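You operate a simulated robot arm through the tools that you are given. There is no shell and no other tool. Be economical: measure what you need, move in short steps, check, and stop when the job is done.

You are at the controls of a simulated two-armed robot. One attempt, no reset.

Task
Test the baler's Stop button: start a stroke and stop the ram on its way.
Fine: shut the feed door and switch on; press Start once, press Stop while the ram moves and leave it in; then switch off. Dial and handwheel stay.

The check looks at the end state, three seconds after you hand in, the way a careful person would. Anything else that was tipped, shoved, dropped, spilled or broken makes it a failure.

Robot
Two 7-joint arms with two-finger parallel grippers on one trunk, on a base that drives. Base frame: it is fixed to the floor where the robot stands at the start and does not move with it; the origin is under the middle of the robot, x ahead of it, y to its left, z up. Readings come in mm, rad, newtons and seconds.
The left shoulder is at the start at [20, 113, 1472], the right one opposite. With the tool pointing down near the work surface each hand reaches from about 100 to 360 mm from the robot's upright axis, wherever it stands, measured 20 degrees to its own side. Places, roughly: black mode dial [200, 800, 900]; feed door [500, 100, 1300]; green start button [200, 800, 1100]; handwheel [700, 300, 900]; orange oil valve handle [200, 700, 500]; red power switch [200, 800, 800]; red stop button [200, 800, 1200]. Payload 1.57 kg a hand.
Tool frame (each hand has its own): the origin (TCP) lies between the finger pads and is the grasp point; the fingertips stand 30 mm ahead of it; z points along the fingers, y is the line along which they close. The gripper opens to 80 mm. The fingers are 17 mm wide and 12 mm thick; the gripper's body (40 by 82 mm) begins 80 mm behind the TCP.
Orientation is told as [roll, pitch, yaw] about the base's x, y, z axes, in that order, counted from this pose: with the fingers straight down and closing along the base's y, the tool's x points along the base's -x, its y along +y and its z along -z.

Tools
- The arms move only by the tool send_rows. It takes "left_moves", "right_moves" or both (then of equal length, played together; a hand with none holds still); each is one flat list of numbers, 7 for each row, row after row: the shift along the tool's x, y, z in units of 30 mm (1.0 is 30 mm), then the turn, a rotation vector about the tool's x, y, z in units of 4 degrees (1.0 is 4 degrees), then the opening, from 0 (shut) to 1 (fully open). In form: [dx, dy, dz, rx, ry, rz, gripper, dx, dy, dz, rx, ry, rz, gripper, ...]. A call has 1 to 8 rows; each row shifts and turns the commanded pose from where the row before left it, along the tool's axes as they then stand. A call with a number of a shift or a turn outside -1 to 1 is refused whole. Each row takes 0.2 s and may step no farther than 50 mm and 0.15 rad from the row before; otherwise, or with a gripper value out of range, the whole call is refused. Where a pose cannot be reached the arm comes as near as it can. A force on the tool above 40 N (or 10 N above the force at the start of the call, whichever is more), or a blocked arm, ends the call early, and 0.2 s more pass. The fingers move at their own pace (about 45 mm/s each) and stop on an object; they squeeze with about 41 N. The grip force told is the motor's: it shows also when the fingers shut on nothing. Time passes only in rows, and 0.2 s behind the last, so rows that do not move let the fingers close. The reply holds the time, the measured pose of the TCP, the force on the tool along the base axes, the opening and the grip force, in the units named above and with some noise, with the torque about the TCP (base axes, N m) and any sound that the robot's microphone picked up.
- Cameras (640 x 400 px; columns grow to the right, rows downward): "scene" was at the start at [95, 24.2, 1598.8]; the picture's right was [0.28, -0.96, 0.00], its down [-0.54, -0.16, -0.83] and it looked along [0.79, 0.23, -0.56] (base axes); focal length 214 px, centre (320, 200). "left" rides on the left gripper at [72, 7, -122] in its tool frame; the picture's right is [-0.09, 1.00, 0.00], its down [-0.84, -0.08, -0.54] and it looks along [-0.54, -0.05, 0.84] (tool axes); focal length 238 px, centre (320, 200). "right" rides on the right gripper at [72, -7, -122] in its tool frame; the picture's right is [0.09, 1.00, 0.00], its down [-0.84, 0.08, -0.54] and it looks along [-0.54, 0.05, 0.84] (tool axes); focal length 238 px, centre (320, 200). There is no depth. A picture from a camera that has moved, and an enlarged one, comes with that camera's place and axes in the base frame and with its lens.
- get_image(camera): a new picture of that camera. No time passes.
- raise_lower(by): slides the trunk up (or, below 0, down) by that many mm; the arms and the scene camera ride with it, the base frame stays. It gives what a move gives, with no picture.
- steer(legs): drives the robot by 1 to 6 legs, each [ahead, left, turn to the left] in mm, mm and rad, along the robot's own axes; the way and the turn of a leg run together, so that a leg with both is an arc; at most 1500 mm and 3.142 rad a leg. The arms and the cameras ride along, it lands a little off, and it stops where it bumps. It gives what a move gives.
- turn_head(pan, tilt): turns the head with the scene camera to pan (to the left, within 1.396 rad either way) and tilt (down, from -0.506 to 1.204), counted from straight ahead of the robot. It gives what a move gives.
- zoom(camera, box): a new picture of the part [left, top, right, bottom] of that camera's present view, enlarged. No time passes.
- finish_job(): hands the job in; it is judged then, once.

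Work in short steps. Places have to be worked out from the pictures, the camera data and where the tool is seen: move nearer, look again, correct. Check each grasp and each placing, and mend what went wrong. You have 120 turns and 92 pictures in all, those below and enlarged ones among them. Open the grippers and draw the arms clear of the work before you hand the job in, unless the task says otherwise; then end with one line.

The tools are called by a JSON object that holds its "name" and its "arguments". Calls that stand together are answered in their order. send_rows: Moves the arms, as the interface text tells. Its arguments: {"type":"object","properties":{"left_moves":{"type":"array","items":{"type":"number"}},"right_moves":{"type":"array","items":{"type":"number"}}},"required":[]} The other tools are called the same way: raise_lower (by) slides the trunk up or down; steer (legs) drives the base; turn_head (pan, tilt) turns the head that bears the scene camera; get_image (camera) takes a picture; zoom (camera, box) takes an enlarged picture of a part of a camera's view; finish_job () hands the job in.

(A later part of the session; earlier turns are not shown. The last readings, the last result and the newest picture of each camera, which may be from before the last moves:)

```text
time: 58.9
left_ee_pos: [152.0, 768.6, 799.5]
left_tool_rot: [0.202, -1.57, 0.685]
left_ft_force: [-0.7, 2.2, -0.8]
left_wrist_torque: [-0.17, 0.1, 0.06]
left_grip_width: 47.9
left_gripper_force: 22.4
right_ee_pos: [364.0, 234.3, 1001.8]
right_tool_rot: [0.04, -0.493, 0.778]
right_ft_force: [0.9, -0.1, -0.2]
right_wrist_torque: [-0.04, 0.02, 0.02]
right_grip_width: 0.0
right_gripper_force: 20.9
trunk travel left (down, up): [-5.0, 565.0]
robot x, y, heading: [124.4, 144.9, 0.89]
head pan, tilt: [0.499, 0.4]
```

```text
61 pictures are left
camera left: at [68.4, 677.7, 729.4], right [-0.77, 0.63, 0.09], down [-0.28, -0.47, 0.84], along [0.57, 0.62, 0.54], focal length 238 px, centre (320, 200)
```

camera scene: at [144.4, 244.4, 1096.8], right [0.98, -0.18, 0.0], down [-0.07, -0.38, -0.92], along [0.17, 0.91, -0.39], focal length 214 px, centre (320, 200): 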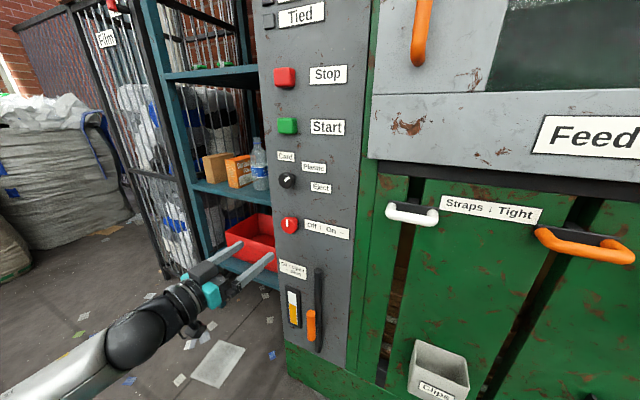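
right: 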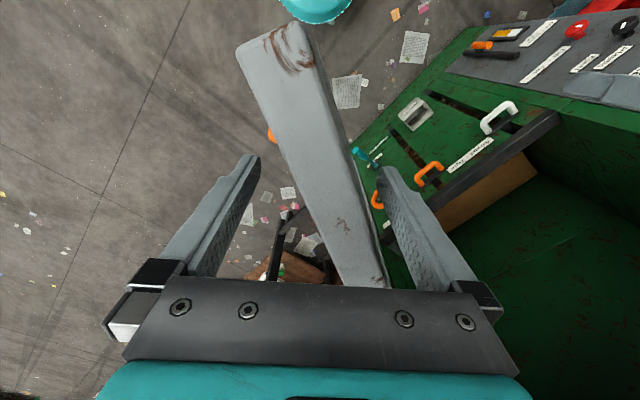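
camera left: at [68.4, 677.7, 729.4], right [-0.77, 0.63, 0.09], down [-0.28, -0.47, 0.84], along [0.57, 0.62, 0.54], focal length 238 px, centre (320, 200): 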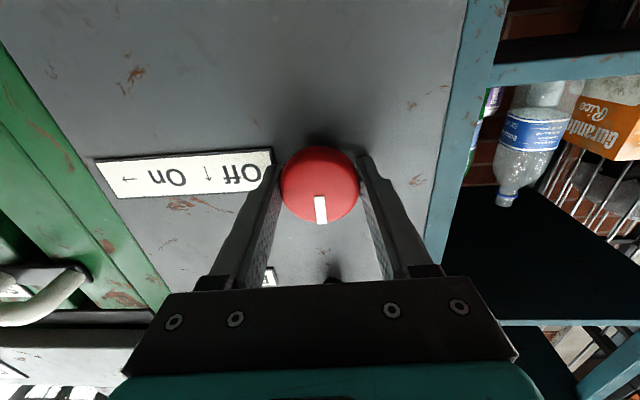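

Grasped at 48 mm, centred. I turn clockwise (positive about tool z) 32° first to check.

{"name": "send_rows", "arguments": {"left_moves": [0, 0, 0, 0, 0, 1, 0.25, 0, 0, 0, 0, 0, 1, 0.25, 0, 0, 0, 0, 0, 1, 0.25, 0, 0, 0, 0, 0, 1, 0.25, 0, 0, 0, 0, 0, 1, 0.25, 0, 0, 0, 0, 0, 1, 0.25, 0, 0, 0, 0, 0, 1, 0.25, 0, 0, 0, 0, 0, 1, 0.25]}}

{"name": "zoom", "arguments": {"camera": "scene", "box": [210, 170, 370, 270]}}

```text
time: 60.7
left_ee_pos: [151.4, 766.5, 799.7]
left_tool_rot: [1.568, -1.011, -0.683]
left_ft_force: [1.0, 4.6, 2.2]
left_wrist_torque: [-0.64, 0.44, 0.3]
left_grip_width: 47.2
left_gripper_force: 45.0
right_ee_pos: [365.7, 235.2, 1001.9]
right_tool_rot: [0.044, -0.492, 0.778]
right_ft_force: [0.4, -0.9, -0.1]
right_wrist_torque: [0.03, -0.02, 0.02]
right_grip_width: 0.0
right_gripper_force: 21.3
trunk travel left (down, up): [-5.0, 565.0]
robot x, y, heading: [120.7, 146.8, 0.889]
head pan, tilt: [0.499, 0.4]
```

```text
4.00 times, centred on (290, 220) of scene
camera zoom: at [144.5, 244.5, 1096.8], right [0.98, -0.18, 0.0], down [-0.07, -0.38, -0.92], along [0.17, 0.91, -0.39], focal length 858 px, centre (440, 120)
```

zoom: 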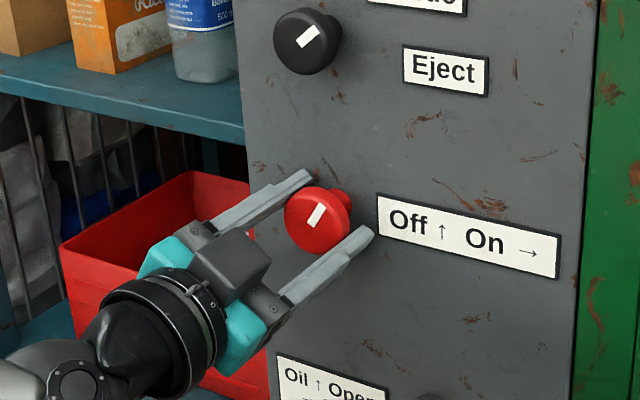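

The knob follows. I continue to 90°.

{"name": "send_rows", "arguments": {"left_moves": [0, 0, 0, 0, 0, 1, 0.25, 0, 0, 0, 0, 0, 1, 0.25, 0, 0, 0, 0, 0, 1, 0.25, 0, 0, 0, 0, 0, 1, 0.25, 0, 0, 0, 0, 0, 1, 0.25, 0, 0, 0, 0, 0, 1, 0.25, 0, 0, 0, 0, 0, 1, 0.25, 0, 0, 0, 0, 0, 1, 0.25]}}

{"name": "send_rows", "arguments": {"left_moves": [0, 0, 0, 0, 0, 1, 0.25, 0, 0, 0, 0, 0, 1, 0.25, 0, 0, 0, 0, 0, 1, 0.25, 0, 0, 0, 0, 0, 1, 0.25, 0, 0, 0, 0, 0, 1, 0.25, 0, 0, 0, 0, 0, 1, 0.25, 0, 0, 0, 0, 0, 0.5, 0.25]}}

{"name": "zoom", "arguments": {"camera": "scene", "box": [210, 170, 370, 270]}}

```text
time: 62.5
left_ee_pos: [149.9, 769.6, 800.5]
left_tool_rot: [1.568, -0.454, -0.683]
left_ft_force: [-1.1, 5.3, 2.3]
left_wrist_torque: [-0.48, 0.35, 0.61]
left_grip_width: 47.3
left_gripper_force: 44.6
right_ee_pos: [362.7, 235.7, 1001.6]
right_tool_rot: [0.042, -0.494, 0.777]
right_ft_force: [-0.2, -0.7, -0.3]
right_wrist_torque: [0.03, -0.03, 0.01]
right_grip_width: 0.0
right_gripper_force: 21.0
trunk travel left (down, up): [-5.0, 565.0]
robot x, y, heading: [119.4, 146.2, 0.894]
head pan, tilt: [0.499, 0.4]
```

```text
time: 64.1
left_ee_pos: [150.5, 767.8, 800.2]
left_tool_rot: [1.571, 0.002, -0.681]
left_ft_force: [-4.5, 2.4, 4.1]
left_wrist_torque: [-0.23, 0.2, -0.08]
left_grip_width: 47.5
left_gripper_force: 44.9
right_ee_pos: [364.0, 235.6, 1003.0]
right_tool_rot: [0.041, -0.495, 0.779]
right_ft_force: [0.3, 0.6, 0.0]
right_wrist_torque: [-0.01, 0.0, -0.04]
right_grip_width: 0.0
right_gripper_force: 21.3
trunk travel left (down, up): [-5.0, 565.0]
robot x, y, heading: [120.9, 146.3, 0.892]
head pan, tilt: [0.499, 0.4]
```

```text
4.00 times, centred on (290, 220) of scene
camera zoom: at [144.0, 244.4, 1096.8], right [0.98, -0.18, 0.0], down [-0.07, -0.38, -0.92], along [0.17, 0.91, -0.39], focal length 858 px, centre (440, 120)
```

zoom: 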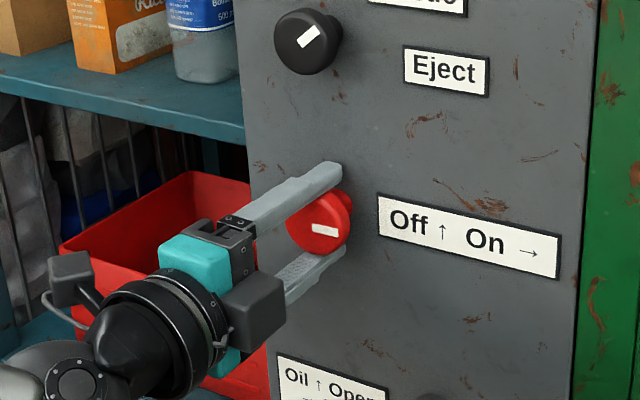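

The pointer now stands at On. I release, withdraw, and look at the panel lights.

{"name": "send_rows", "arguments": {"left_moves": [0, 0, 0, 0, 0, 0, 1, 0, 0, 0, 0, 0, 0, 1, 0, 0, 0, 0, 0, 0, 1, 0, 0, -1, 0, 0, 0, 1, 0, 0, -1, 0, 0, 0, 1, 0, 0, -1, 0, 0, 0, 1]}}

{"name": "send_rows", "arguments": {"left_moves": [0, 0, 0, 0, 0, 0, 0, 0, 0, 0, 0, 0, 0, 0, 0, 0, 0, 0, 0, 0, 0, 0, 0, 0, 0, 0, 0, 0]}}

{"name": "raise_lower", "arguments": {"by": 270}}

{"name": "get_image", "arguments": {"camera": "scene"}}

{"name": "get_image", "arguments": {"camera": "left"}}

```text
time: 65.5
left_ee_pos: [94.4, 698.0, 801.0]
left_tool_rot: [1.569, 0.0, -0.682]
left_ft_force: [-0.2, 0.5, -0.5]
left_wrist_torque: [-0.04, -0.03, 0.01]
left_grip_width: 80.0
left_gripper_force: 0.1
right_ee_pos: [364.0, 235.5, 1003.6]
right_tool_rot: [0.044, -0.493, 0.777]
right_ft_force: [0.7, 0.5, -0.4]
right_wrist_torque: [-0.02, 0.01, 0.0]
right_grip_width: 0.0
right_gripper_force: 21.7
trunk travel left (down, up): [-5.0, 565.0]
robot x, y, heading: [117.8, 146.3, 0.887]
head pan, tilt: [0.499, 0.4]
```

```text
time: 66.5
left_ee_pos: [94.3, 699.2, 800.6]
left_tool_rot: [1.572, 0.0, -0.683]
left_ft_force: [-0.3, 0.1, -0.2]
left_wrist_torque: [0.0, -0.03, -0.03]
left_grip_width: 0.0
left_gripper_force: 4.2
right_ee_pos: [363.7, 235.1, 1002.2]
right_tool_rot: [0.043, -0.493, 0.777]
right_ft_force: [-0.1, 0.3, -1.1]
right_wrist_torque: [-0.02, -0.04, -0.03]
right_grip_width: 0.0
right_gripper_force: 21.4
trunk travel left (down, up): [-5.0, 565.0]
robot x, y, heading: [123.2, 146.6, 0.886]
head pan, tilt: [0.499, 0.4]
```

```text
time: 69.2
left_ee_pos: [93.3, 699.3, 1071.5]
left_tool_rot: [1.568, 0.001, -0.684]
left_ft_force: [0.0, 0.2, 0.9]
left_wrist_torque: [-0.03, 0.04, 0.03]
left_grip_width: 0.0
left_gripper_force: 21.2
right_ee_pos: [363.2, 234.9, 1272.8]
right_tool_rot: [0.045, -0.494, 0.778]
right_ft_force: [0.1, -0.2, 0.4]
right_wrist_torque: [-0.02, 0.01, -0.01]
right_grip_width: 0.2
right_gripper_force: 21.7
trunk travel left (down, up): [-275.0, 295.0]
robot x, y, heading: [120.4, 144.9, 0.896]
head pan, tilt: [0.499, 0.4]
```

```text
58 pictures are left
camera scene: at [144.4, 244.4, 1366.8], right [0.98, -0.18, 0.0], down [-0.07, -0.38, -0.92], along [0.17, 0.91, -0.39], focal length 214 px, centre (320, 200)
```

scene: 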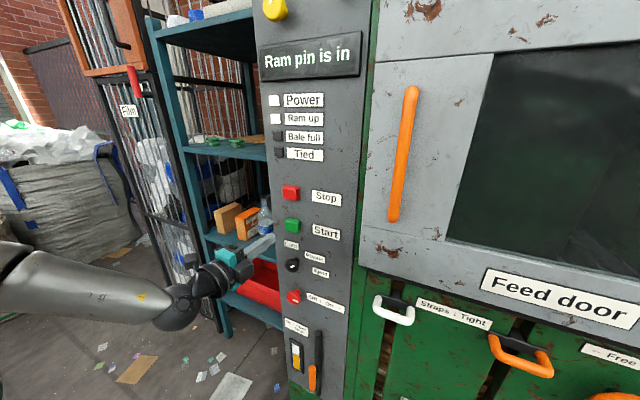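

```text
57 pictures are left
camera left: at [-38.7, 649.0, 1077.9], right [0.07, -0.06, 1.0], down [0.31, -0.95, -0.08], along [0.95, 0.31, -0.05], focal length 238 px, centre (320, 200)
```

left: 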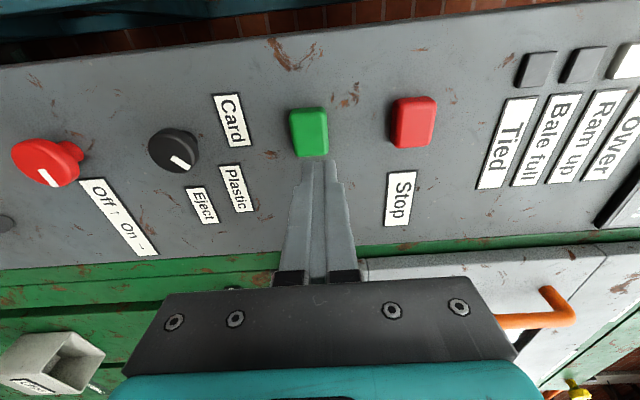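

The display lights up: "Ram pin is in", with Power and Ram up lit. The pin would block a stroke, so I look at the header with the Ram pin label.

{"name": "turn_head", "arguments": {"pan": 0.15, "tilt": -0.3}}

{"name": "get_image", "arguments": {"camera": "scene"}}

```text
time: 70.3
left_ee_pos: [95.0, 698.3, 1070.8]
left_tool_rot: [1.569, 0.001, -0.682]
left_ft_force: [-0.5, -0.3, 0.1]
left_wrist_torque: [-0.04, -0.02, 0.01]
left_grip_width: 0.1
left_gripper_force: 21.9
right_ee_pos: [364.1, 234.8, 1272.6]
right_tool_rot: [0.044, -0.494, 0.78]
right_ft_force: [0.3, -0.1, -0.2]
right_wrist_torque: [-0.03, 0.01, 0.02]
right_grip_width: 0.0
right_gripper_force: 21.3
trunk travel left (down, up): [-275.0, 295.0]
robot x, y, heading: [122.6, 147.0, 0.891]
head pan, tilt: [0.15, -0.3]
```

```text
56 pictures are left
camera scene: at [167.5, 221.1, 1429.3], right [0.86, -0.51, 0.0], down [0.15, 0.25, -0.96], along [0.48, 0.82, 0.29], focal length 214 px, centre (320, 200)
```

scene: 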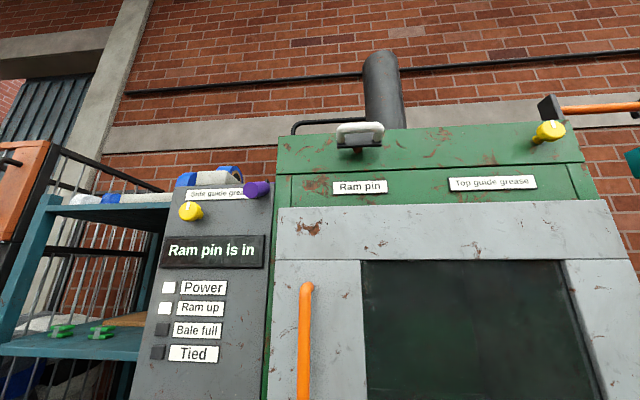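

{"name": "zoom", "arguments": {"camera": "scene", "box": [270, 90, 430, 210]}}

{"name": "zoom", "arguments": {"camera": "scene", "box": [150, 150, 320, 280]}}

```text
3.33 times, centred on (350, 150) of scene
camera zoom: at [167.5, 221.1, 1429.3], right [0.86, -0.51, 0.0], down [0.15, 0.25, -0.96], along [0.48, 0.82, 0.29], focal length 715 px, centre (220, 367)
```

zoom: 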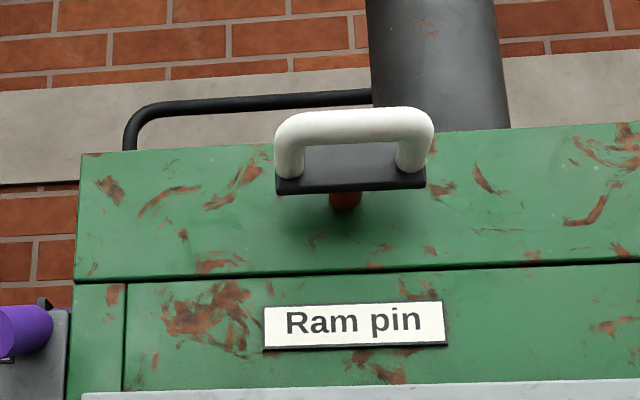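

```text
3.08 times, centred on (235, 215) of scene
camera zoom: at [167.5, 221.1, 1429.3], right [0.86, -0.51, 0.0], down [0.15, 0.25, -0.96], along [0.48, 0.82, 0.29], focal length 660 px, centre (582, 154)
```

zoom: 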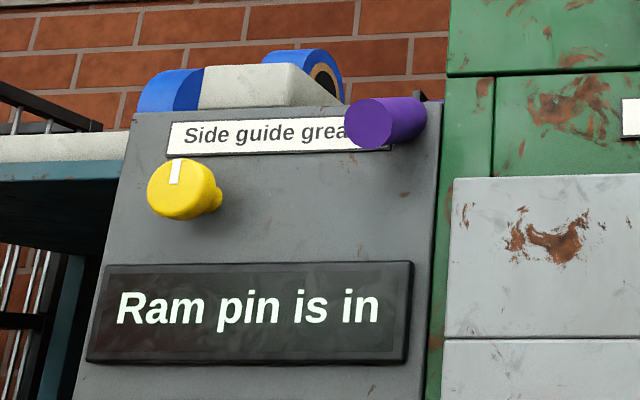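

The white handle on a stem is the ram pin, at about (439, 516, 1708), pulled outward. Start can't move a pinned ram, so I must pull it first. I back away, shift right and raise.

{"name": "steer", "arguments": {"legs": [[-130, 0, 0], [0, -384, 0]]}}

{"name": "raise_lower", "arguments": {"by": 290}}

{"name": "send_rows", "arguments": {"left_moves": [0, 1, 0, 0, 0, 0, 0, 0, 1, 0, 0, 0, 0, 0, 0, 1, 0, 0, 0, 0, 0, 0, 1, 0, 0, 0, 0, 0, 0, 1, 0, 0, 0, 0, 0, 0, 1, 0, 0, 0, 0, 0, 0, 1, 0, 0, 0, 0, 0, 0, 1, 0, 0, 0, 0, 0]}}

{"name": "send_rows", "arguments": {"left_moves": [0, 1, 0, 0, 0, 0, 0.7, 0, 1, 0, 0, 0, 0, 0.7, 0, 1, 0, 0, 0, 0, 0.7, 0, 0.5, 0, 0, 0, 0, 0.7]}}

{"name": "turn_head", "arguments": {"pan": 0.4, "tilt": -0.1}}

{"name": "get_image", "arguments": {"camera": "scene"}}

{"name": "get_image", "arguments": {"camera": "left"}}

```text
time: 73.6
left_ee_pos: [314.1, 359.2, 1070.5]
left_tool_rot: [1.569, 0.003, -0.685]
left_ft_force: [-0.8, 0.4, 0.7]
left_wrist_torque: [0.03, 0.0, 0.02]
left_grip_width: 0.0
left_gripper_force: 20.8
right_ee_pos: [583.3, -102.5, 1273.2]
right_tool_rot: [0.043, -0.494, 0.775]
right_ft_force: [-0.3, -0.4, 0.3]
right_wrist_torque: [0.02, -0.01, 0.0]
right_grip_width: 0.2
right_gripper_force: 21.1
trunk travel left (down, up): [-275.0, 295.0]
robot x, y, heading: [338.9, -193.6, 0.888]
head pan, tilt: [0.15, -0.3]
```

```text
time: 76.5
left_ee_pos: [313.6, 360.1, 1360.9]
left_tool_rot: [1.568, -0.001, -0.684]
left_ft_force: [0.2, 0.7, -0.2]
left_wrist_torque: [-0.01, 0.02, 0.02]
left_grip_width: 0.0
left_gripper_force: 21.7
right_ee_pos: [583.0, -104.0, 1563.0]
right_tool_rot: [0.042, -0.493, 0.774]
right_ft_force: [0.0, 0.5, 0.5]
right_wrist_torque: [0.01, 0.02, 0.01]
right_grip_width: 0.0
right_gripper_force: 21.8
trunk travel left (down, up): [-565.0, 5.0]
robot x, y, heading: [339.7, -194.1, 0.887]
head pan, tilt: [0.15, -0.3]
```

```text
time: 78.3
left_ee_pos: [314.0, 357.5, 1600.9]
left_tool_rot: [1.571, 0.001, -0.685]
left_ft_force: [-1.2, -0.3, 1.0]
left_wrist_torque: [0.0, 0.01, -0.03]
left_grip_width: 0.1
left_gripper_force: 21.9
right_ee_pos: [584.4, -105.6, 1562.6]
right_tool_rot: [0.044, -0.495, 0.777]
right_ft_force: [0.1, -0.1, 0.3]
right_wrist_torque: [0.01, 0.01, -0.01]
right_grip_width: 0.0
right_gripper_force: 21.3
trunk travel left (down, up): [-565.0, 5.0]
robot x, y, heading: [340.8, -194.8, 0.889]
head pan, tilt: [0.15, -0.3]
```

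```text
time: 79.3
left_ee_pos: [316.1, 359.3, 1704.8]
left_tool_rot: [1.57, 0.0, -0.685]
left_ft_force: [0.9, 0.5, -0.3]
left_wrist_torque: [0.0, 0.01, -0.01]
left_grip_width: 55.8
left_gripper_force: 0.1
right_ee_pos: [584.4, -103.8, 1561.3]
right_tool_rot: [0.042, -0.493, 0.776]
right_ft_force: [-0.2, 0.5, -0.3]
right_wrist_torque: [0.03, 0.0, 0.02]
right_grip_width: 0.0
right_gripper_force: 21.2
trunk travel left (down, up): [-565.0, 5.0]
robot x, y, heading: [339.1, -190.8, 0.89]
head pan, tilt: [0.15, -0.3]
```

```text
time: 80.1
left_ee_pos: [314.9, 360.1, 1704.7]
left_tool_rot: [1.568, 0.0, -0.685]
left_ft_force: [-1.6, 0.1, -0.2]
left_wrist_torque: [-0.03, -0.01, 0.0]
left_grip_width: 56.1
left_gripper_force: 0.0
right_ee_pos: [583.7, -104.2, 1562.1]
right_tool_rot: [0.042, -0.493, 0.777]
right_ft_force: [-0.2, 0.0, 0.3]
right_wrist_torque: [-0.01, -0.03, -0.01]
right_grip_width: 0.1
right_gripper_force: 21.6
trunk travel left (down, up): [-565.0, 5.0]
robot x, y, heading: [339.7, -191.5, 0.886]
head pan, tilt: [0.4, -0.099]
```

```text
53 pictures are left
camera scene: at [371.5, -102.3, 1702.7], right [0.96, -0.28, 0.0], down [0.03, 0.1, -0.99], along [0.28, 0.96, 0.1], focal length 214 px, centre (320, 200)
```

scene: 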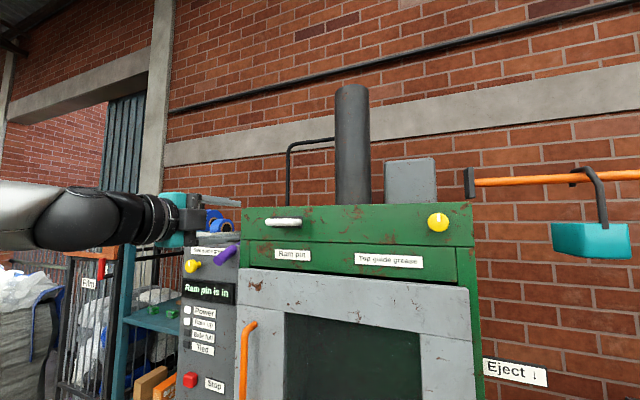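

```text
52 pictures are left
camera left: at [181.8, 310.0, 1712.2], right [0.07, -0.06, 1.0], down [0.31, -0.95, -0.08], along [0.95, 0.31, -0.05], focal length 238 px, centre (320, 200)
```

left: 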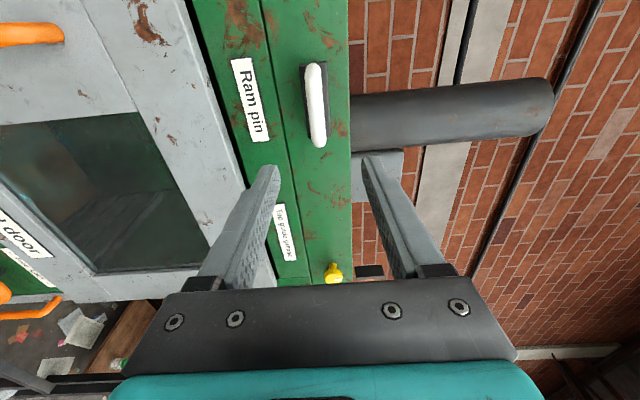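

Handle refined to ≈ (446, 530, 1704): on the hand's axis within 6 mm, 215 mm ahead. I advance 150 mm and look.

{"name": "send_rows", "arguments": {"left_moves": [0, 0, 0.9, 0, 0, 0, 0.7, 0, 0, 0.9, 0, 0, 0, 0.7, 0, 0, 0.9, 0, 0, 0, 0.7, 0, 0, 0.9, 0, 0, 0, 0.7, 0, 0, 0.9, 0, 0, 0, 0.7]}}

{"name": "get_image", "arguments": {"camera": "left"}}

{"name": "zoom", "arguments": {"camera": "scene", "box": [180, 170, 340, 270]}}

```text
time: 81.3
left_ee_pos: [400.1, 464.3, 1705.4]
left_tool_rot: [1.569, 0.0, -0.684]
left_ft_force: [0.4, 0.5, 0.9]
left_wrist_torque: [0.03, -0.01, 0.02]
left_grip_width: 55.9
left_gripper_force: 0.1
right_ee_pos: [584.2, -102.8, 1562.7]
right_tool_rot: [0.042, -0.492, 0.777]
right_ft_force: [-0.3, -0.2, 0.1]
right_wrist_torque: [0.01, 0.03, -0.01]
right_grip_width: 0.0
right_gripper_force: 21.6
trunk travel left (down, up): [-565.0, 5.0]
robot x, y, heading: [339.8, -195.3, 0.892]
head pan, tilt: [0.4, -0.099]
```

```text
51 pictures are left
camera left: at [267.8, 415.4, 1714.5], right [0.07, -0.06, 1.0], down [0.31, -0.95, -0.08], along [0.95, 0.31, -0.05], focal length 238 px, centre (320, 200)
```

left: 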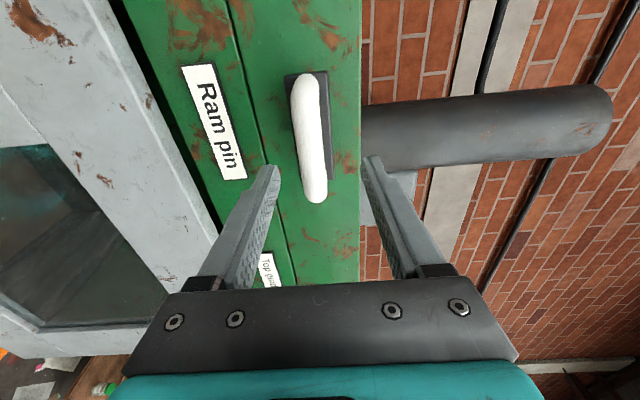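

```text
4.00 times, centred on (260, 220) of scene
camera zoom: at [372.4, -101.2, 1702.5], right [0.96, -0.28, 0.0], down [0.03, 0.09, -1.0], along [0.28, 0.96, 0.1], focal length 858 px, centre (560, 120)
```

zoom: 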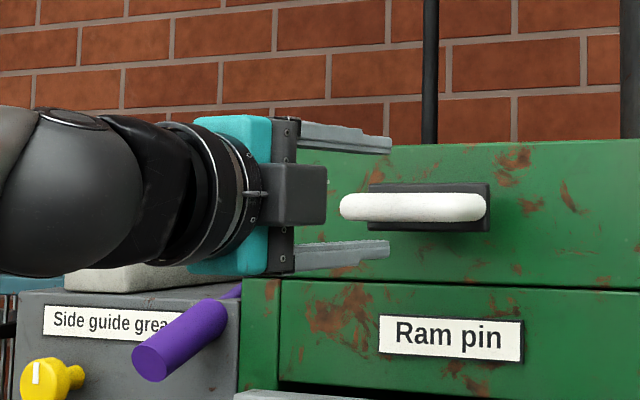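

Handle bar is 80 mm ahead of the TCP, 5 mm lower. I advance 70 mm with that correction, then close.

{"name": "send_rows", "arguments": {"left_moves": [0.2, -0.14, 0.6, 0, 0, 0, 0.7, 0, 0, 0.6, 0, 0, 0, 0.7, 0, 0, 0.6, 0, 0, 0, 0.7, 0, 0, 0.55, 0, 0, 0, 0.7, 0, 0, 0, 0, 0, 0, 0, 0, 0, 0, 0, 0, 0, 0, 0, 0, 0, 0, 0, 0, 0]}}

{"name": "get_image", "arguments": {"camera": "left"}}

{"name": "zoom", "arguments": {"camera": "scene", "box": [180, 170, 340, 270]}}

```text
time: 82.9
left_ee_pos: [442.3, 523.1, 1700.3]
left_tool_rot: [1.568, 0.001, -0.687]
left_ft_force: [0.3, -0.7, -5.6]
left_wrist_torque: [-0.08, -0.23, 0.01]
left_grip_width: 36.0
left_gripper_force: 29.3
right_ee_pos: [583.8, -103.9, 1562.0]
right_tool_rot: [0.042, -0.494, 0.776]
right_ft_force: [-0.4, 0.5, -0.1]
right_wrist_torque: [0.0, 0.0, 0.0]
right_grip_width: 0.1
right_gripper_force: 21.7
trunk travel left (down, up): [-565.0, 5.0]
robot x, y, heading: [338.2, -194.2, 0.886]
head pan, tilt: [0.4, -0.099]
```

```text
49 pictures are left
camera left: at [308.3, 474.2, 1707.9], right [0.07, -0.06, 1.0], down [0.3, -0.95, -0.08], along [0.95, 0.31, -0.05], focal length 238 px, centre (320, 200)
```

left: 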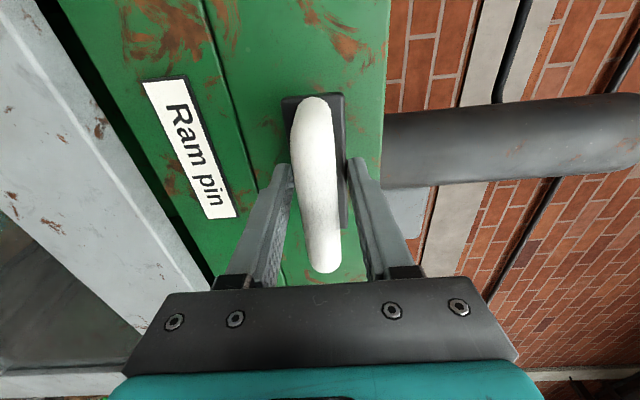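

```text
4.00 times, centred on (260, 220) of scene
camera zoom: at [371.8, -101.8, 1702.6], right [0.96, -0.28, 0.0], down [0.03, 0.1, -1.0], along [0.28, 0.96, 0.1], focal length 858 px, centre (560, 120)
```

zoom: 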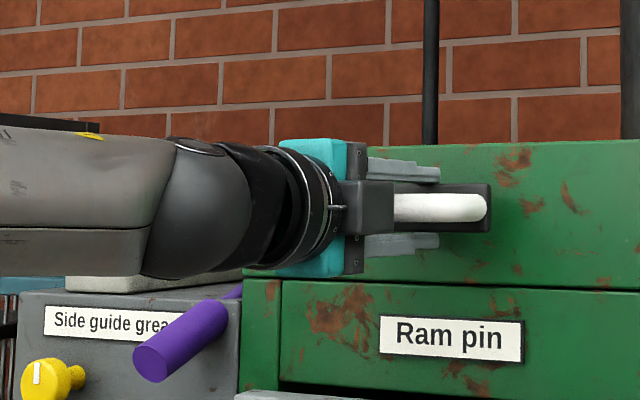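

Fingers closed at 36 mm, clamping the pin's plate. I pull back gently 20 mm and check the display.

{"name": "send_rows", "arguments": {"left_moves": [0, 0, 0, 0, 0, 0, 0, 0, 0, -0.25, 0, 0, 0, 0, 0, 0, -0.25, 0, 0, 0, 0, 0, 0, -0.25, 0, 0, 0, 0]}}

{"name": "zoom", "arguments": {"camera": "scene", "box": [170, 190, 330, 310]}}

{"name": "get_image", "arguments": {"camera": "left"}}

```text
time: 83.9
left_ee_pos: [428.0, 505.2, 1700.4]
left_tool_rot: [1.568, -0.001, -0.688]
left_ft_force: [6.6, -1.3, -7.0]
left_wrist_torque: [-0.23, -0.39, 0.46]
left_grip_width: 35.5
left_gripper_force: 42.9
right_ee_pos: [584.5, -103.7, 1562.0]
right_tool_rot: [0.044, -0.493, 0.775]
right_ft_force: [-0.7, -0.7, 0.5]
right_wrist_torque: [-0.02, 0.0, 0.0]
right_grip_width: 0.0
right_gripper_force: 20.9
trunk travel left (down, up): [-565.0, 5.0]
robot x, y, heading: [339.4, -191.3, 0.891]
head pan, tilt: [0.4, -0.099]
```

```text
3.33 times, centred on (250, 250) of scene
camera zoom: at [373.5, -101.9, 1702.5], right [0.96, -0.28, 0.0], down [0.03, 0.1, -1.0], along [0.28, 0.96, 0.1], focal length 715 px, centre (553, 33)
```

zoom: 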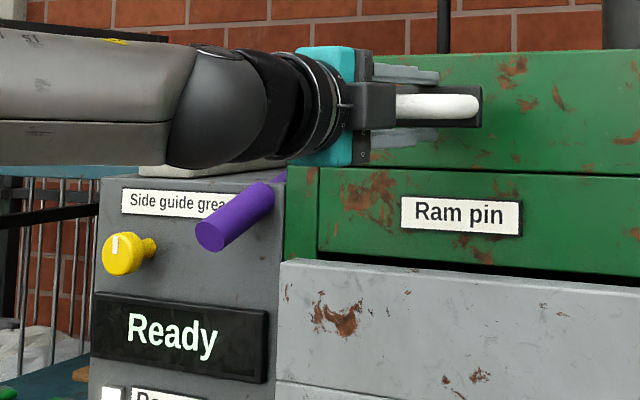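

```text
46 pictures are left
camera left: at [295.2, 456.3, 1708.2], right [0.07, -0.06, 1.0], down [0.3, -0.95, -0.08], along [0.95, 0.31, -0.05], focal length 238 px, centre (320, 200)
```

left: 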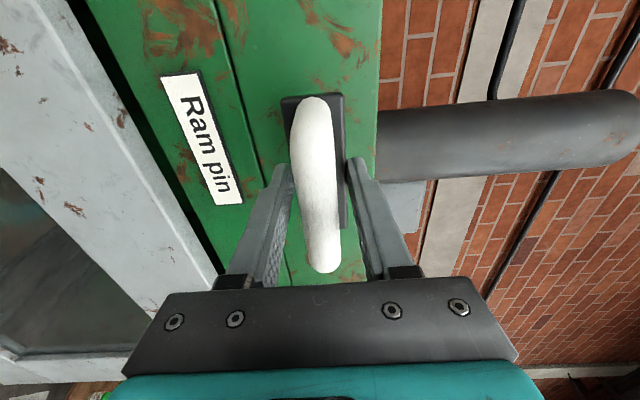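

Display now says "Ready", which also confirms the door counts as shut. I pull another 12 mm for margin, watching the force.

{"name": "send_rows", "arguments": {"left_moves": [0, 0, -0.2, 0, 0, 0, 0, 0, 0, -0.2, 0, 0, 0, 0]}}

{"name": "send_rows", "arguments": {"left_moves": [0, 0, 0, 0, 0, 0, 0.62, 0, 0, 0, 0, 0, 0, 0.62, 0, 0, 0, 0, 0, 0, 0.62]}}

{"name": "get_image", "arguments": {"camera": "left"}}

```text
time: 84.5
left_ee_pos: [424.5, 498.9, 1699.8]
left_tool_rot: [1.567, 0.001, -0.686]
left_ft_force: [14.6, 10.9, -2.1]
left_wrist_torque: [-0.26, -0.45, -0.7]
left_grip_width: 35.5
left_gripper_force: 42.8
right_ee_pos: [588.5, -99.7, 1561.5]
right_tool_rot: [0.043, -0.491, 0.776]
right_ft_force: [0.1, -0.4, 0.0]
right_wrist_torque: [0.01, -0.02, 0.04]
right_grip_width: 0.2
right_gripper_force: 21.2
trunk travel left (down, up): [-565.0, 5.0]
robot x, y, heading: [343.9, -189.1, 0.887]
head pan, tilt: [0.4, -0.099]
```

```text
time: 85.3
left_ee_pos: [416.1, 494.1, 1702.1]
left_tool_rot: [1.57, 0.002, -0.683]
left_ft_force: [-0.4, -0.6, 0.3]
left_wrist_torque: [-0.01, 0.0, 0.01]
left_grip_width: 49.8
left_gripper_force: 0.1
right_ee_pos: [582.4, -105.6, 1563.2]
right_tool_rot: [0.042, -0.491, 0.776]
right_ft_force: [0.0, 0.0, 0.8]
right_wrist_torque: [0.03, -0.01, 0.0]
right_grip_width: 0.1
right_gripper_force: 21.1
trunk travel left (down, up): [-565.0, 5.0]
robot x, y, heading: [340.4, -192.3, 0.892]
head pan, tilt: [0.4, -0.099]
```

```text
45 pictures are left
camera left: at [283.9, 445.2, 1709.6], right [0.07, -0.06, 1.0], down [0.31, -0.95, -0.08], along [0.95, 0.31, -0.05], focal length 238 px, centre (320, 200)
```

left: 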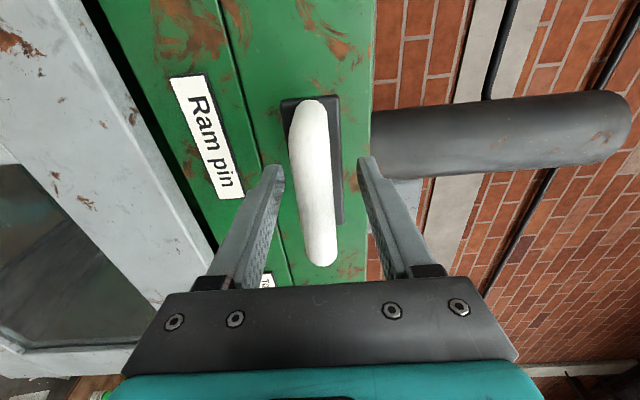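

The pin met its outer stop and stays out. I retreat with the left hand, lower it back, and return to the panel.

{"name": "send_rows", "arguments": {"left_moves": [0, 0, -0.9, 0, 0, 0, 0.7, 0, 0, -0.9, 0, 0, 0, 0.7, 0, 0, -0.9, 0, 0, 0, 0.7, 0, 0, -0.9, 0, 0, 0, 0.7, 0, 0, -0.9, 0, 0, 0, 0.7, -0.2, 0, -0.9, 0, 0, 0, 0.7]}}

{"name": "send_rows", "arguments": {"left_moves": [0, -1, 0, 0, 0, 0, 0, 0, -1, 0, 0, 0, 0, 0, 0, -1, 0, 0, 0, 0, 0, 0, -1, 0, 0, 0, 0, 0, 0, -1, 0, 0, 0, 0, 0, 0, -1, 0, 0, 0, 0, 0, 0, -1, 0, 0, 0, 0, 0, 0, -1, 0, 0, 0, 0, 0]}}

{"name": "send_rows", "arguments": {"left_moves": [0, -1, 0, 0, 0, 0, 0, 0, -1, 0, 0, 0, 0, 0, 0, -1, 0, 0, 0, 0, 0]}}

{"name": "raise_lower", "arguments": {"by": -300}}

{"name": "steer", "arguments": {"legs": [[0, 390, 0]]}}

{"name": "turn_head", "arguments": {"pan": 0.5, "tilt": 0.3}}

{"name": "get_image", "arguments": {"camera": "scene"}}

{"name": "get_image", "arguments": {"camera": "left"}}

```text
time: 86.7
left_ee_pos: [319.4, 364.2, 1702.2]
left_tool_rot: [1.57, 0.0, -0.685]
left_ft_force: [0.4, -0.3, -0.6]
left_wrist_torque: [0.02, 0.03, 0.01]
left_grip_width: 55.9
left_gripper_force: 0.1
right_ee_pos: [582.5, -105.2, 1562.1]
right_tool_rot: [0.043, -0.495, 0.776]
right_ft_force: [-0.1, 0.2, 0.2]
right_wrist_torque: [0.01, -0.01, -0.03]
right_grip_width: 0.1
right_gripper_force: 21.1
trunk travel left (down, up): [-565.0, 5.0]
robot x, y, heading: [341.0, -193.4, 0.888]
head pan, tilt: [0.4, -0.099]
```

```text
time: 88.5
left_ee_pos: [318.7, 367.7, 1462.1]
left_tool_rot: [1.572, -0.002, -0.682]
left_ft_force: [0.1, 0.2, -0.6]
left_wrist_torque: [-0.01, 0.01, 0.01]
left_grip_width: 0.0
left_gripper_force: 21.6
right_ee_pos: [583.0, -104.6, 1562.9]
right_tool_rot: [0.04, -0.495, 0.775]
right_ft_force: [0.6, -0.3, 0.3]
right_wrist_torque: [-0.04, -0.03, 0.0]
right_grip_width: 0.1
right_gripper_force: 21.8
trunk travel left (down, up): [-565.0, 5.0]
robot x, y, heading: [341.1, -192.5, 0.89]
head pan, tilt: [0.4, -0.099]
```

```text
time: 89.3
left_ee_pos: [320.7, 366.1, 1370.5]
left_tool_rot: [1.57, -0.001, -0.684]
left_ft_force: [0.5, -0.1, 0.6]
left_wrist_torque: [0.0, -0.04, -0.02]
left_grip_width: 0.0
left_gripper_force: 21.3
right_ee_pos: [584.1, -103.6, 1562.3]
right_tool_rot: [0.043, -0.491, 0.776]
right_ft_force: [-0.4, 0.0, 0.2]
right_wrist_torque: [-0.03, 0.01, 0.01]
right_grip_width: 0.1
right_gripper_force: 21.5
trunk travel left (down, up): [-565.0, 5.0]
robot x, y, heading: [340.9, -188.4, 0.884]
head pan, tilt: [0.4, -0.099]
```

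```text
time: 92.3
left_ee_pos: [321.5, 365.9, 1070.7]
left_tool_rot: [1.569, 0.0, -0.685]
left_ft_force: [0.4, 0.0, -0.9]
left_wrist_torque: [0.0, -0.01, 0.0]
left_grip_width: 0.0
left_gripper_force: 20.9
right_ee_pos: [583.2, -105.0, 1262.8]
right_tool_rot: [0.043, -0.494, 0.776]
right_ft_force: [1.0, 0.0, 0.0]
right_wrist_torque: [0.01, -0.01, 0.01]
right_grip_width: 0.0
right_gripper_force: 21.5
trunk travel left (down, up): [-265.0, 305.0]
robot x, y, heading: [337.5, -194.5, 0.89]
head pan, tilt: [0.4, -0.099]
```

```text
time: 94.8
left_ee_pos: [15.1, 615.4, 1070.2]
left_tool_rot: [1.57, 0.0, -0.686]
left_ft_force: [-0.1, -0.7, 0.6]
left_wrist_torque: [0.03, -0.02, 0.01]
left_grip_width: 0.0
left_gripper_force: 21.1
right_ee_pos: [276.2, 143.9, 1261.7]
right_tool_rot: [0.043, -0.495, 0.777]
right_ft_force: [-0.2, -0.3, -0.9]
right_wrist_torque: [-0.01, -0.01, -0.06]
right_grip_width: 0.1
right_gripper_force: 20.8
trunk travel left (down, up): [-265.0, 305.0]
robot x, y, heading: [33.7, 57.4, 0.889]
head pan, tilt: [0.4, -0.099]
```

```text
time: 95.6
left_ee_pos: [14.4, 616.0, 1070.6]
left_tool_rot: [1.568, -0.001, -0.684]
left_ft_force: [-0.9, -0.8, 0.3]
left_wrist_torque: [0.02, 0.02, 0.0]
left_grip_width: 0.0
left_gripper_force: 21.6
right_ee_pos: [276.8, 143.9, 1261.8]
right_tool_rot: [0.045, -0.494, 0.777]
right_ft_force: [0.2, -0.3, 0.5]
right_wrist_torque: [0.02, 0.01, 0.0]
right_grip_width: 0.1
right_gripper_force: 21.4
trunk travel left (down, up): [-265.0, 305.0]
robot x, y, heading: [33.1, 56.6, 0.892]
head pan, tilt: [0.499, 0.3]
```

```text
44 pictures are left
camera scene: at [57.8, 154.9, 1366.2], right [0.98, -0.18, 0.0], down [-0.05, -0.29, -0.96], along [0.17, 0.94, -0.29], focal length 214 px, centre (320, 200)
```

scene: 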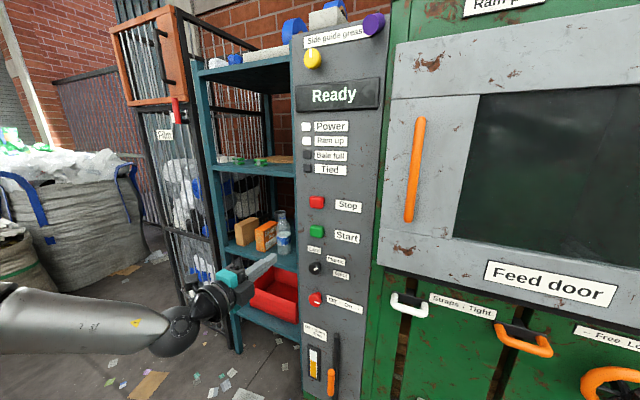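

```text
43 pictures are left
camera left: at [-118.5, 566.4, 1078.3], right [0.07, -0.06, 1.0], down [0.31, -0.95, -0.08], along [0.95, 0.31, -0.05], focal length 238 px, centre (320, 200)
```

left: 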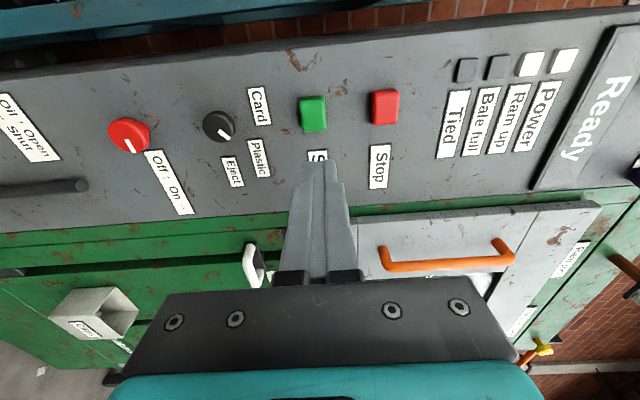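

Start refined to ≈ (158, 783, 1062). I drive 130 mm ahead with a 6 mm shift right, then check alignment.

{"name": "steer", "arguments": {"legs": [[130, -6, 0]]}}

{"name": "get_image", "arguments": {"camera": "left"}}

{"name": "zoom", "arguments": {"camera": "scene", "box": [200, 150, 380, 290]}}

```text
time: 96.9
left_ee_pos: [102.8, 713.3, 1070.1]
left_tool_rot: [1.569, -0.001, -0.685]
left_ft_force: [-0.1, -0.3, -0.7]
left_wrist_torque: [-0.02, 0.0, -0.03]
left_grip_width: 0.0
left_gripper_force: 22.0
right_ee_pos: [363.5, 241.4, 1262.2]
right_tool_rot: [0.044, -0.493, 0.773]
right_ft_force: [-0.2, 0.4, 0.1]
right_wrist_torque: [-0.02, -0.01, 0.03]
right_grip_width: 0.0
right_gripper_force: 21.7
trunk travel left (down, up): [-265.0, 305.0]
robot x, y, heading: [121.5, 152.5, 0.887]
head pan, tilt: [0.499, 0.3]
```

```text
42 pictures are left
camera left: at [-30.7, 663.8, 1078.0], right [0.07, -0.06, 1.0], down [0.3, -0.95, -0.08], along [0.95, 0.31, -0.05], focal length 238 px, centre (320, 200)
```

left: 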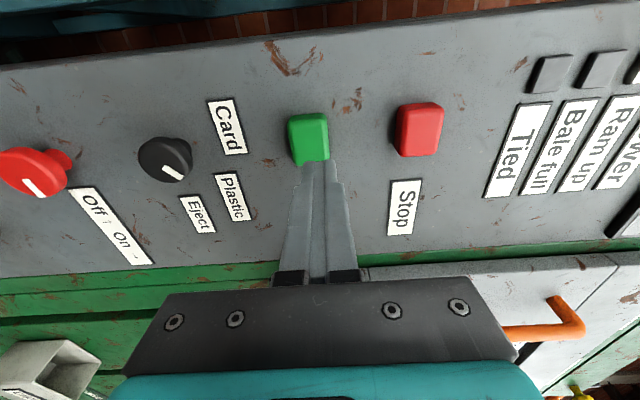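

```text
2.86 times, centred on (290, 220) of scene
camera zoom: at [145.0, 252.2, 1366.0], right [0.98, -0.18, 0.0], down [-0.06, -0.29, -0.95], along [0.18, 0.94, -0.3], focal length 613 px, centre (406, 143)
```

zoom: 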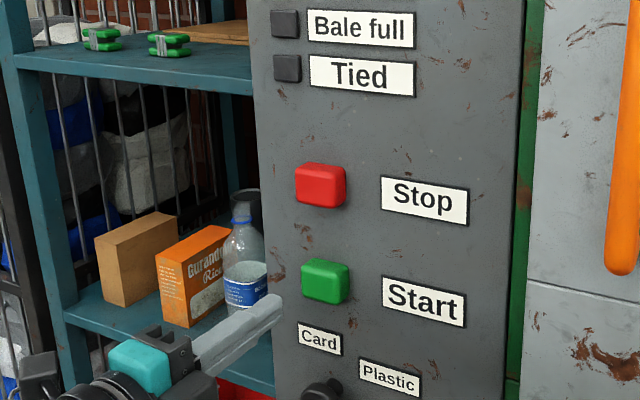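

Aligned within a few mm; tips about 65 mm from Start. I lower 9 mm and advance 45 mm.

{"name": "send_rows", "arguments": {"left_moves": [-0.08, -0.3, 0.5, 0, 0, 0, 0, 0, 0, 0.5, 0, 0, 0, 0, 0, 0, 0.5, 0, 0, 0, 0]}}

{"name": "get_image", "arguments": {"camera": "left"}}

{"name": "zoom", "arguments": {"camera": "scene", "box": [220, 150, 360, 260]}}

```text
time: 97.7
left_ee_pos: [135.2, 746.8, 1061.3]
left_tool_rot: [1.57, 0.0, -0.685]
left_ft_force: [0.5, 0.1, -0.6]
left_wrist_torque: [0.01, 0.0, -0.01]
left_grip_width: 0.2
left_gripper_force: 21.7
right_ee_pos: [363.5, 240.9, 1262.3]
right_tool_rot: [0.044, -0.493, 0.773]
right_ft_force: [0.2, -0.1, 0.2]
right_wrist_torque: [0.01, 0.02, 0.02]
right_grip_width: 0.0
right_gripper_force: 20.8
trunk travel left (down, up): [-265.0, 305.0]
robot x, y, heading: [122.5, 152.9, 0.89]
head pan, tilt: [0.499, 0.3]
```

```text
40 pictures are left
camera left: at [0.8, 698.0, 1068.7], right [0.07, -0.06, 1.0], down [0.3, -0.95, -0.08], along [0.95, 0.31, -0.05], focal length 238 px, centre (320, 200)
```

left: 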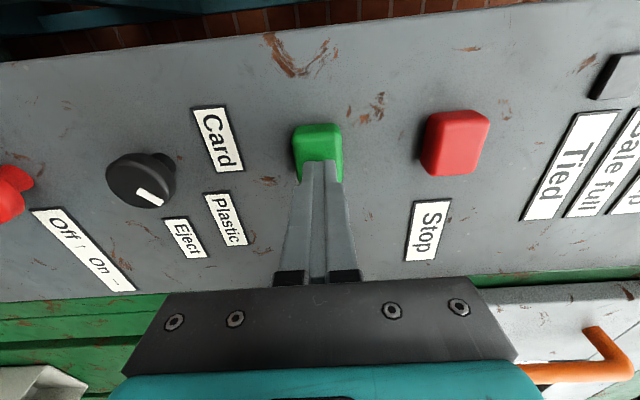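

```text
3.64 times, centred on (290, 205) of scene
camera zoom: at [144.4, 251.7, 1366.1], right [0.98, -0.18, 0.0], down [-0.05, -0.29, -0.96], along [0.18, 0.94, -0.3], focal length 780 px, centre (429, 182)
```

zoom: 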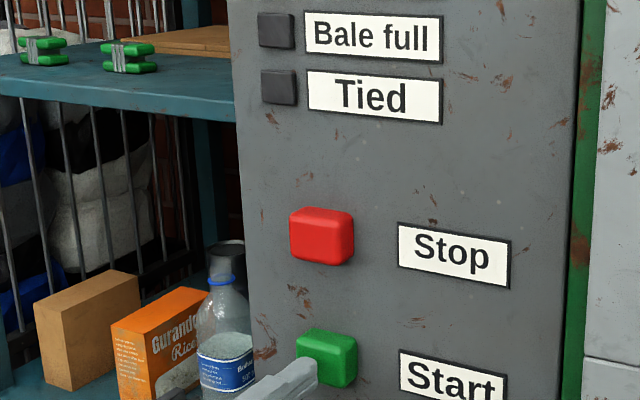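

Tips are on Start's axis, about 15–20 mm short. I press Start in 6 mm steps.

{"name": "send_rows", "arguments": {"left_moves": [0, 0, 0.3, 0, 0, 0, 0, 0, 0, 0.2, 0, 0, 0, 0, 0, 0, 0.2, 0, 0, 0, 0]}}

```text
time: 98.5
left_ee_pos: [144.6, 760.9, 1062.2]
left_tool_rot: [1.569, 0.0, -0.687]
left_ft_force: [-11.0, -13.5, 0.1]
left_wrist_torque: [-0.05, -0.1, 0.13]
left_grip_width: 0.1
left_gripper_force: 21.1
right_ee_pos: [361.6, 239.2, 1262.6]
right_tool_rot: [0.046, -0.495, 0.775]
right_ft_force: [0.1, -0.1, 0.1]
right_wrist_torque: [0.0, 0.02, 0.01]
right_grip_width: 0.0
right_gripper_force: 21.6
trunk travel left (down, up): [-265.0, 305.0]
robot x, y, heading: [122.1, 153.2, 0.886]
head pan, tilt: [0.499, 0.3]
heard: click
```

A click was heard at 17 N. I check the display (no time passes).

{"name": "zoom", "arguments": {"camera": "scene", "box": [260, 20, 420, 140]}}

```text
3.33 times, centred on (340, 80) of scene
camera zoom: at [142.6, 249.6, 1366.3], right [0.98, -0.18, 0.0], down [-0.05, -0.29, -0.96], along [0.18, 0.94, -0.29], focal length 715 px, centre (253, 600)
```

zoom: 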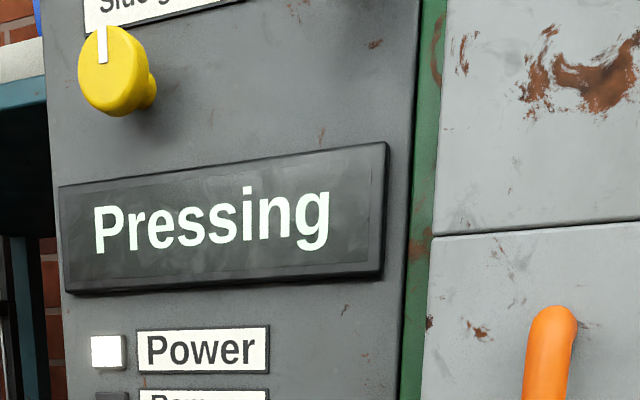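

"Pressing" — the ram moves. I retract, go up 99 mm and press Stop.

{"name": "send_rows", "arguments": {"left_moves": [0, 0, -1, 0, 0, 0, 0, 0, 0.82, 0, 0, 0, 0, 0, 0, 0.82, 0, 0, 0, 0, 0, 0, 0.82, 0, 0, 0, 0, 0, 0, 0.82, 0, 0, 0, 0, 0, 0, 0, 0.85, 0, 0, 0, 0, 0, 0, 0.2, 0, 0, 0, 0, 0, 0, 0.15, 0, 0, 0, 0]}}

{"name": "get_image", "arguments": {"camera": "scene"}}

```text
time: 100.3
left_ee_pos: [144.7, 760.5, 1159.5]
left_tool_rot: [1.571, 0.001, -0.685]
left_ft_force: [-21.5, -25.0, -1.8]
left_wrist_torque: [-0.04, 0.04, 0.32]
left_grip_width: 0.0
left_gripper_force: 20.9
right_ee_pos: [359.8, 236.7, 1263.5]
right_tool_rot: [0.043, -0.497, 0.775]
right_ft_force: [-0.1, 0.4, 0.9]
right_wrist_torque: [0.0, 0.01, -0.06]
right_grip_width: 0.0
right_gripper_force: 21.7
trunk travel left (down, up): [-265.0, 305.0]
robot x, y, heading: [120.5, 152.1, 0.886]
head pan, tilt: [0.499, 0.3]
heard: click
```

```text
37 pictures are left
camera scene: at [140.3, 247.1, 1366.4], right [0.98, -0.18, 0.0], down [-0.05, -0.29, -0.96], along [0.18, 0.94, -0.29], focal length 214 px, centre (320, 200)
```

scene: 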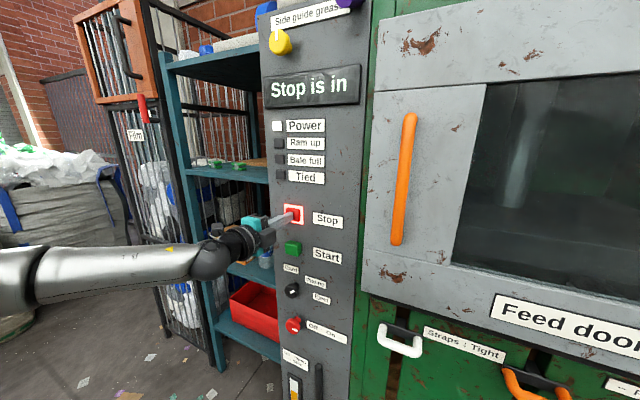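

"Stop is in". I withdraw and check it stays latched.

{"name": "send_rows", "arguments": {"left_moves": [0, 0, -1, 0, 0, 0, 0, 0, 0, -1, 0, 0, 0, 0, 0, 0, -0.8, 0, 0, 0, 0]}}

{"name": "zoom", "arguments": {"camera": "scene", "box": [220, 60, 400, 270]}}

{"name": "raise_lower", "arguments": {"by": -260}}

{"name": "send_rows", "arguments": {"left_moves": [0, -0.82, 0, 0, 0, 0, 1, 0, -0.82, 0, 0, 0, 0, 1, 0, -0.82, 0, 0, 0, 0, 1, 0, -0.8, 0, 0, 0, 0, 1, 0, 0, 0, 0, 0, 0, 1]}}

{"name": "get_image", "arguments": {"camera": "left"}}

{"name": "get_image", "arguments": {"camera": "scene"}}

```text
time: 101.1
left_ee_pos: [95.6, 700.4, 1161.3]
left_tool_rot: [1.573, 0.0, -0.686]
left_ft_force: [0.2, 0.6, -0.1]
left_wrist_torque: [-0.06, 0.02, -0.01]
left_grip_width: 0.0
left_gripper_force: 21.2
right_ee_pos: [362.7, 239.1, 1263.0]
right_tool_rot: [0.044, -0.494, 0.773]
right_ft_force: [-0.3, 0.6, -0.5]
right_wrist_torque: [-0.01, 0.01, -0.01]
right_grip_width: 0.0
right_gripper_force: 21.4
trunk travel left (down, up): [-265.0, 305.0]
robot x, y, heading: [120.9, 154.2, 0.884]
head pan, tilt: [0.499, 0.3]
```

```text
1.90 times, centred on (310, 165) of scene
camera zoom: at [143.9, 250.7, 1366.2], right [0.98, -0.18, 0.0], down [-0.05, -0.29, -0.96], along [0.18, 0.94, -0.29], focal length 408 px, centre (339, 267)
```

zoom: 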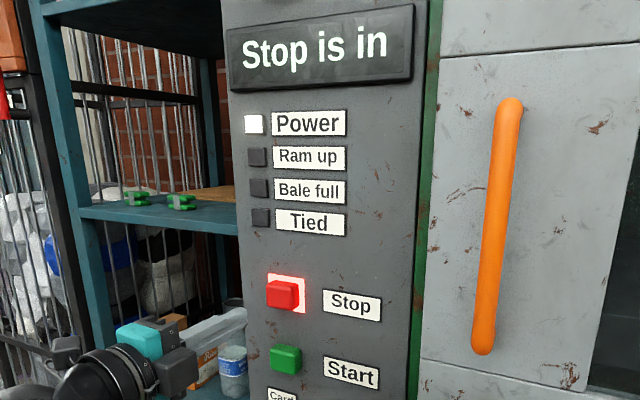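

```text
time: 103.8
left_ee_pos: [95.3, 701.5, 900.1]
left_tool_rot: [1.571, -0.001, -0.685]
left_ft_force: [0.2, 0.4, -0.6]
left_wrist_torque: [-0.02, 0.03, 0.01]
left_grip_width: 0.1
left_gripper_force: 21.3
right_ee_pos: [364.1, 241.1, 1002.4]
right_tool_rot: [0.044, -0.494, 0.774]
right_ft_force: [-0.4, -0.6, -0.9]
right_wrist_torque: [-0.02, 0.02, 0.01]
right_grip_width: 0.0
right_gripper_force: 21.5
trunk travel left (down, up): [-5.0, 565.0]
robot x, y, heading: [123.4, 155.0, 0.885]
head pan, tilt: [0.499, 0.3]
```

```text
time: 105.0
left_ee_pos: [94.9, 700.9, 804.0]
left_tool_rot: [1.57, 0.001, -0.684]
left_ft_force: [0.0, 0.5, 0.1]
left_wrist_torque: [0.0, 0.02, -0.01]
left_grip_width: 80.1
left_gripper_force: 0.0
right_ee_pos: [362.2, 241.1, 1002.8]
right_tool_rot: [0.043, -0.494, 0.774]
right_ft_force: [0.6, -1.4, 0.4]
right_wrist_torque: [-0.05, -0.01, -0.03]
right_grip_width: 0.0
right_gripper_force: 21.5
trunk travel left (down, up): [-5.0, 565.0]
robot x, y, heading: [121.1, 151.3, 0.889]
head pan, tilt: [0.499, 0.3]
```

```text
35 pictures are left
camera left: at [-37.7, 651.8, 812.0], right [0.07, -0.06, 1.0], down [0.3, -0.95, -0.08], along [0.95, 0.31, -0.05], focal length 238 px, centre (320, 200)
```

left: 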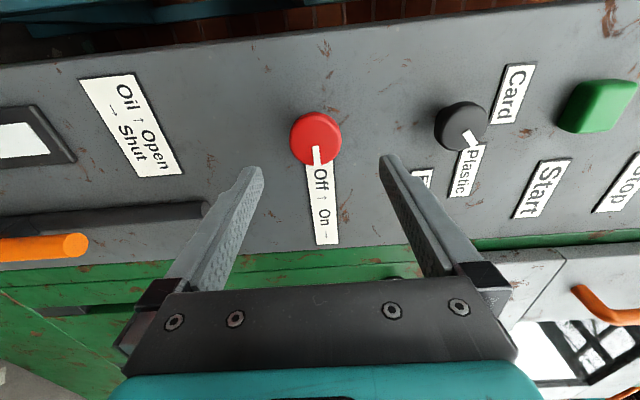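

```text
34 pictures are left
camera scene: at [144.2, 251.4, 1106.1], right [0.98, -0.18, 0.0], down [-0.05, -0.29, -0.96], along [0.18, 0.94, -0.3], focal length 214 px, centre (320, 200)
```

scene: 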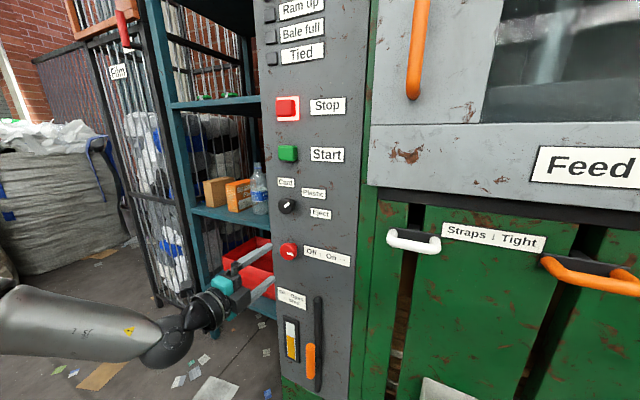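

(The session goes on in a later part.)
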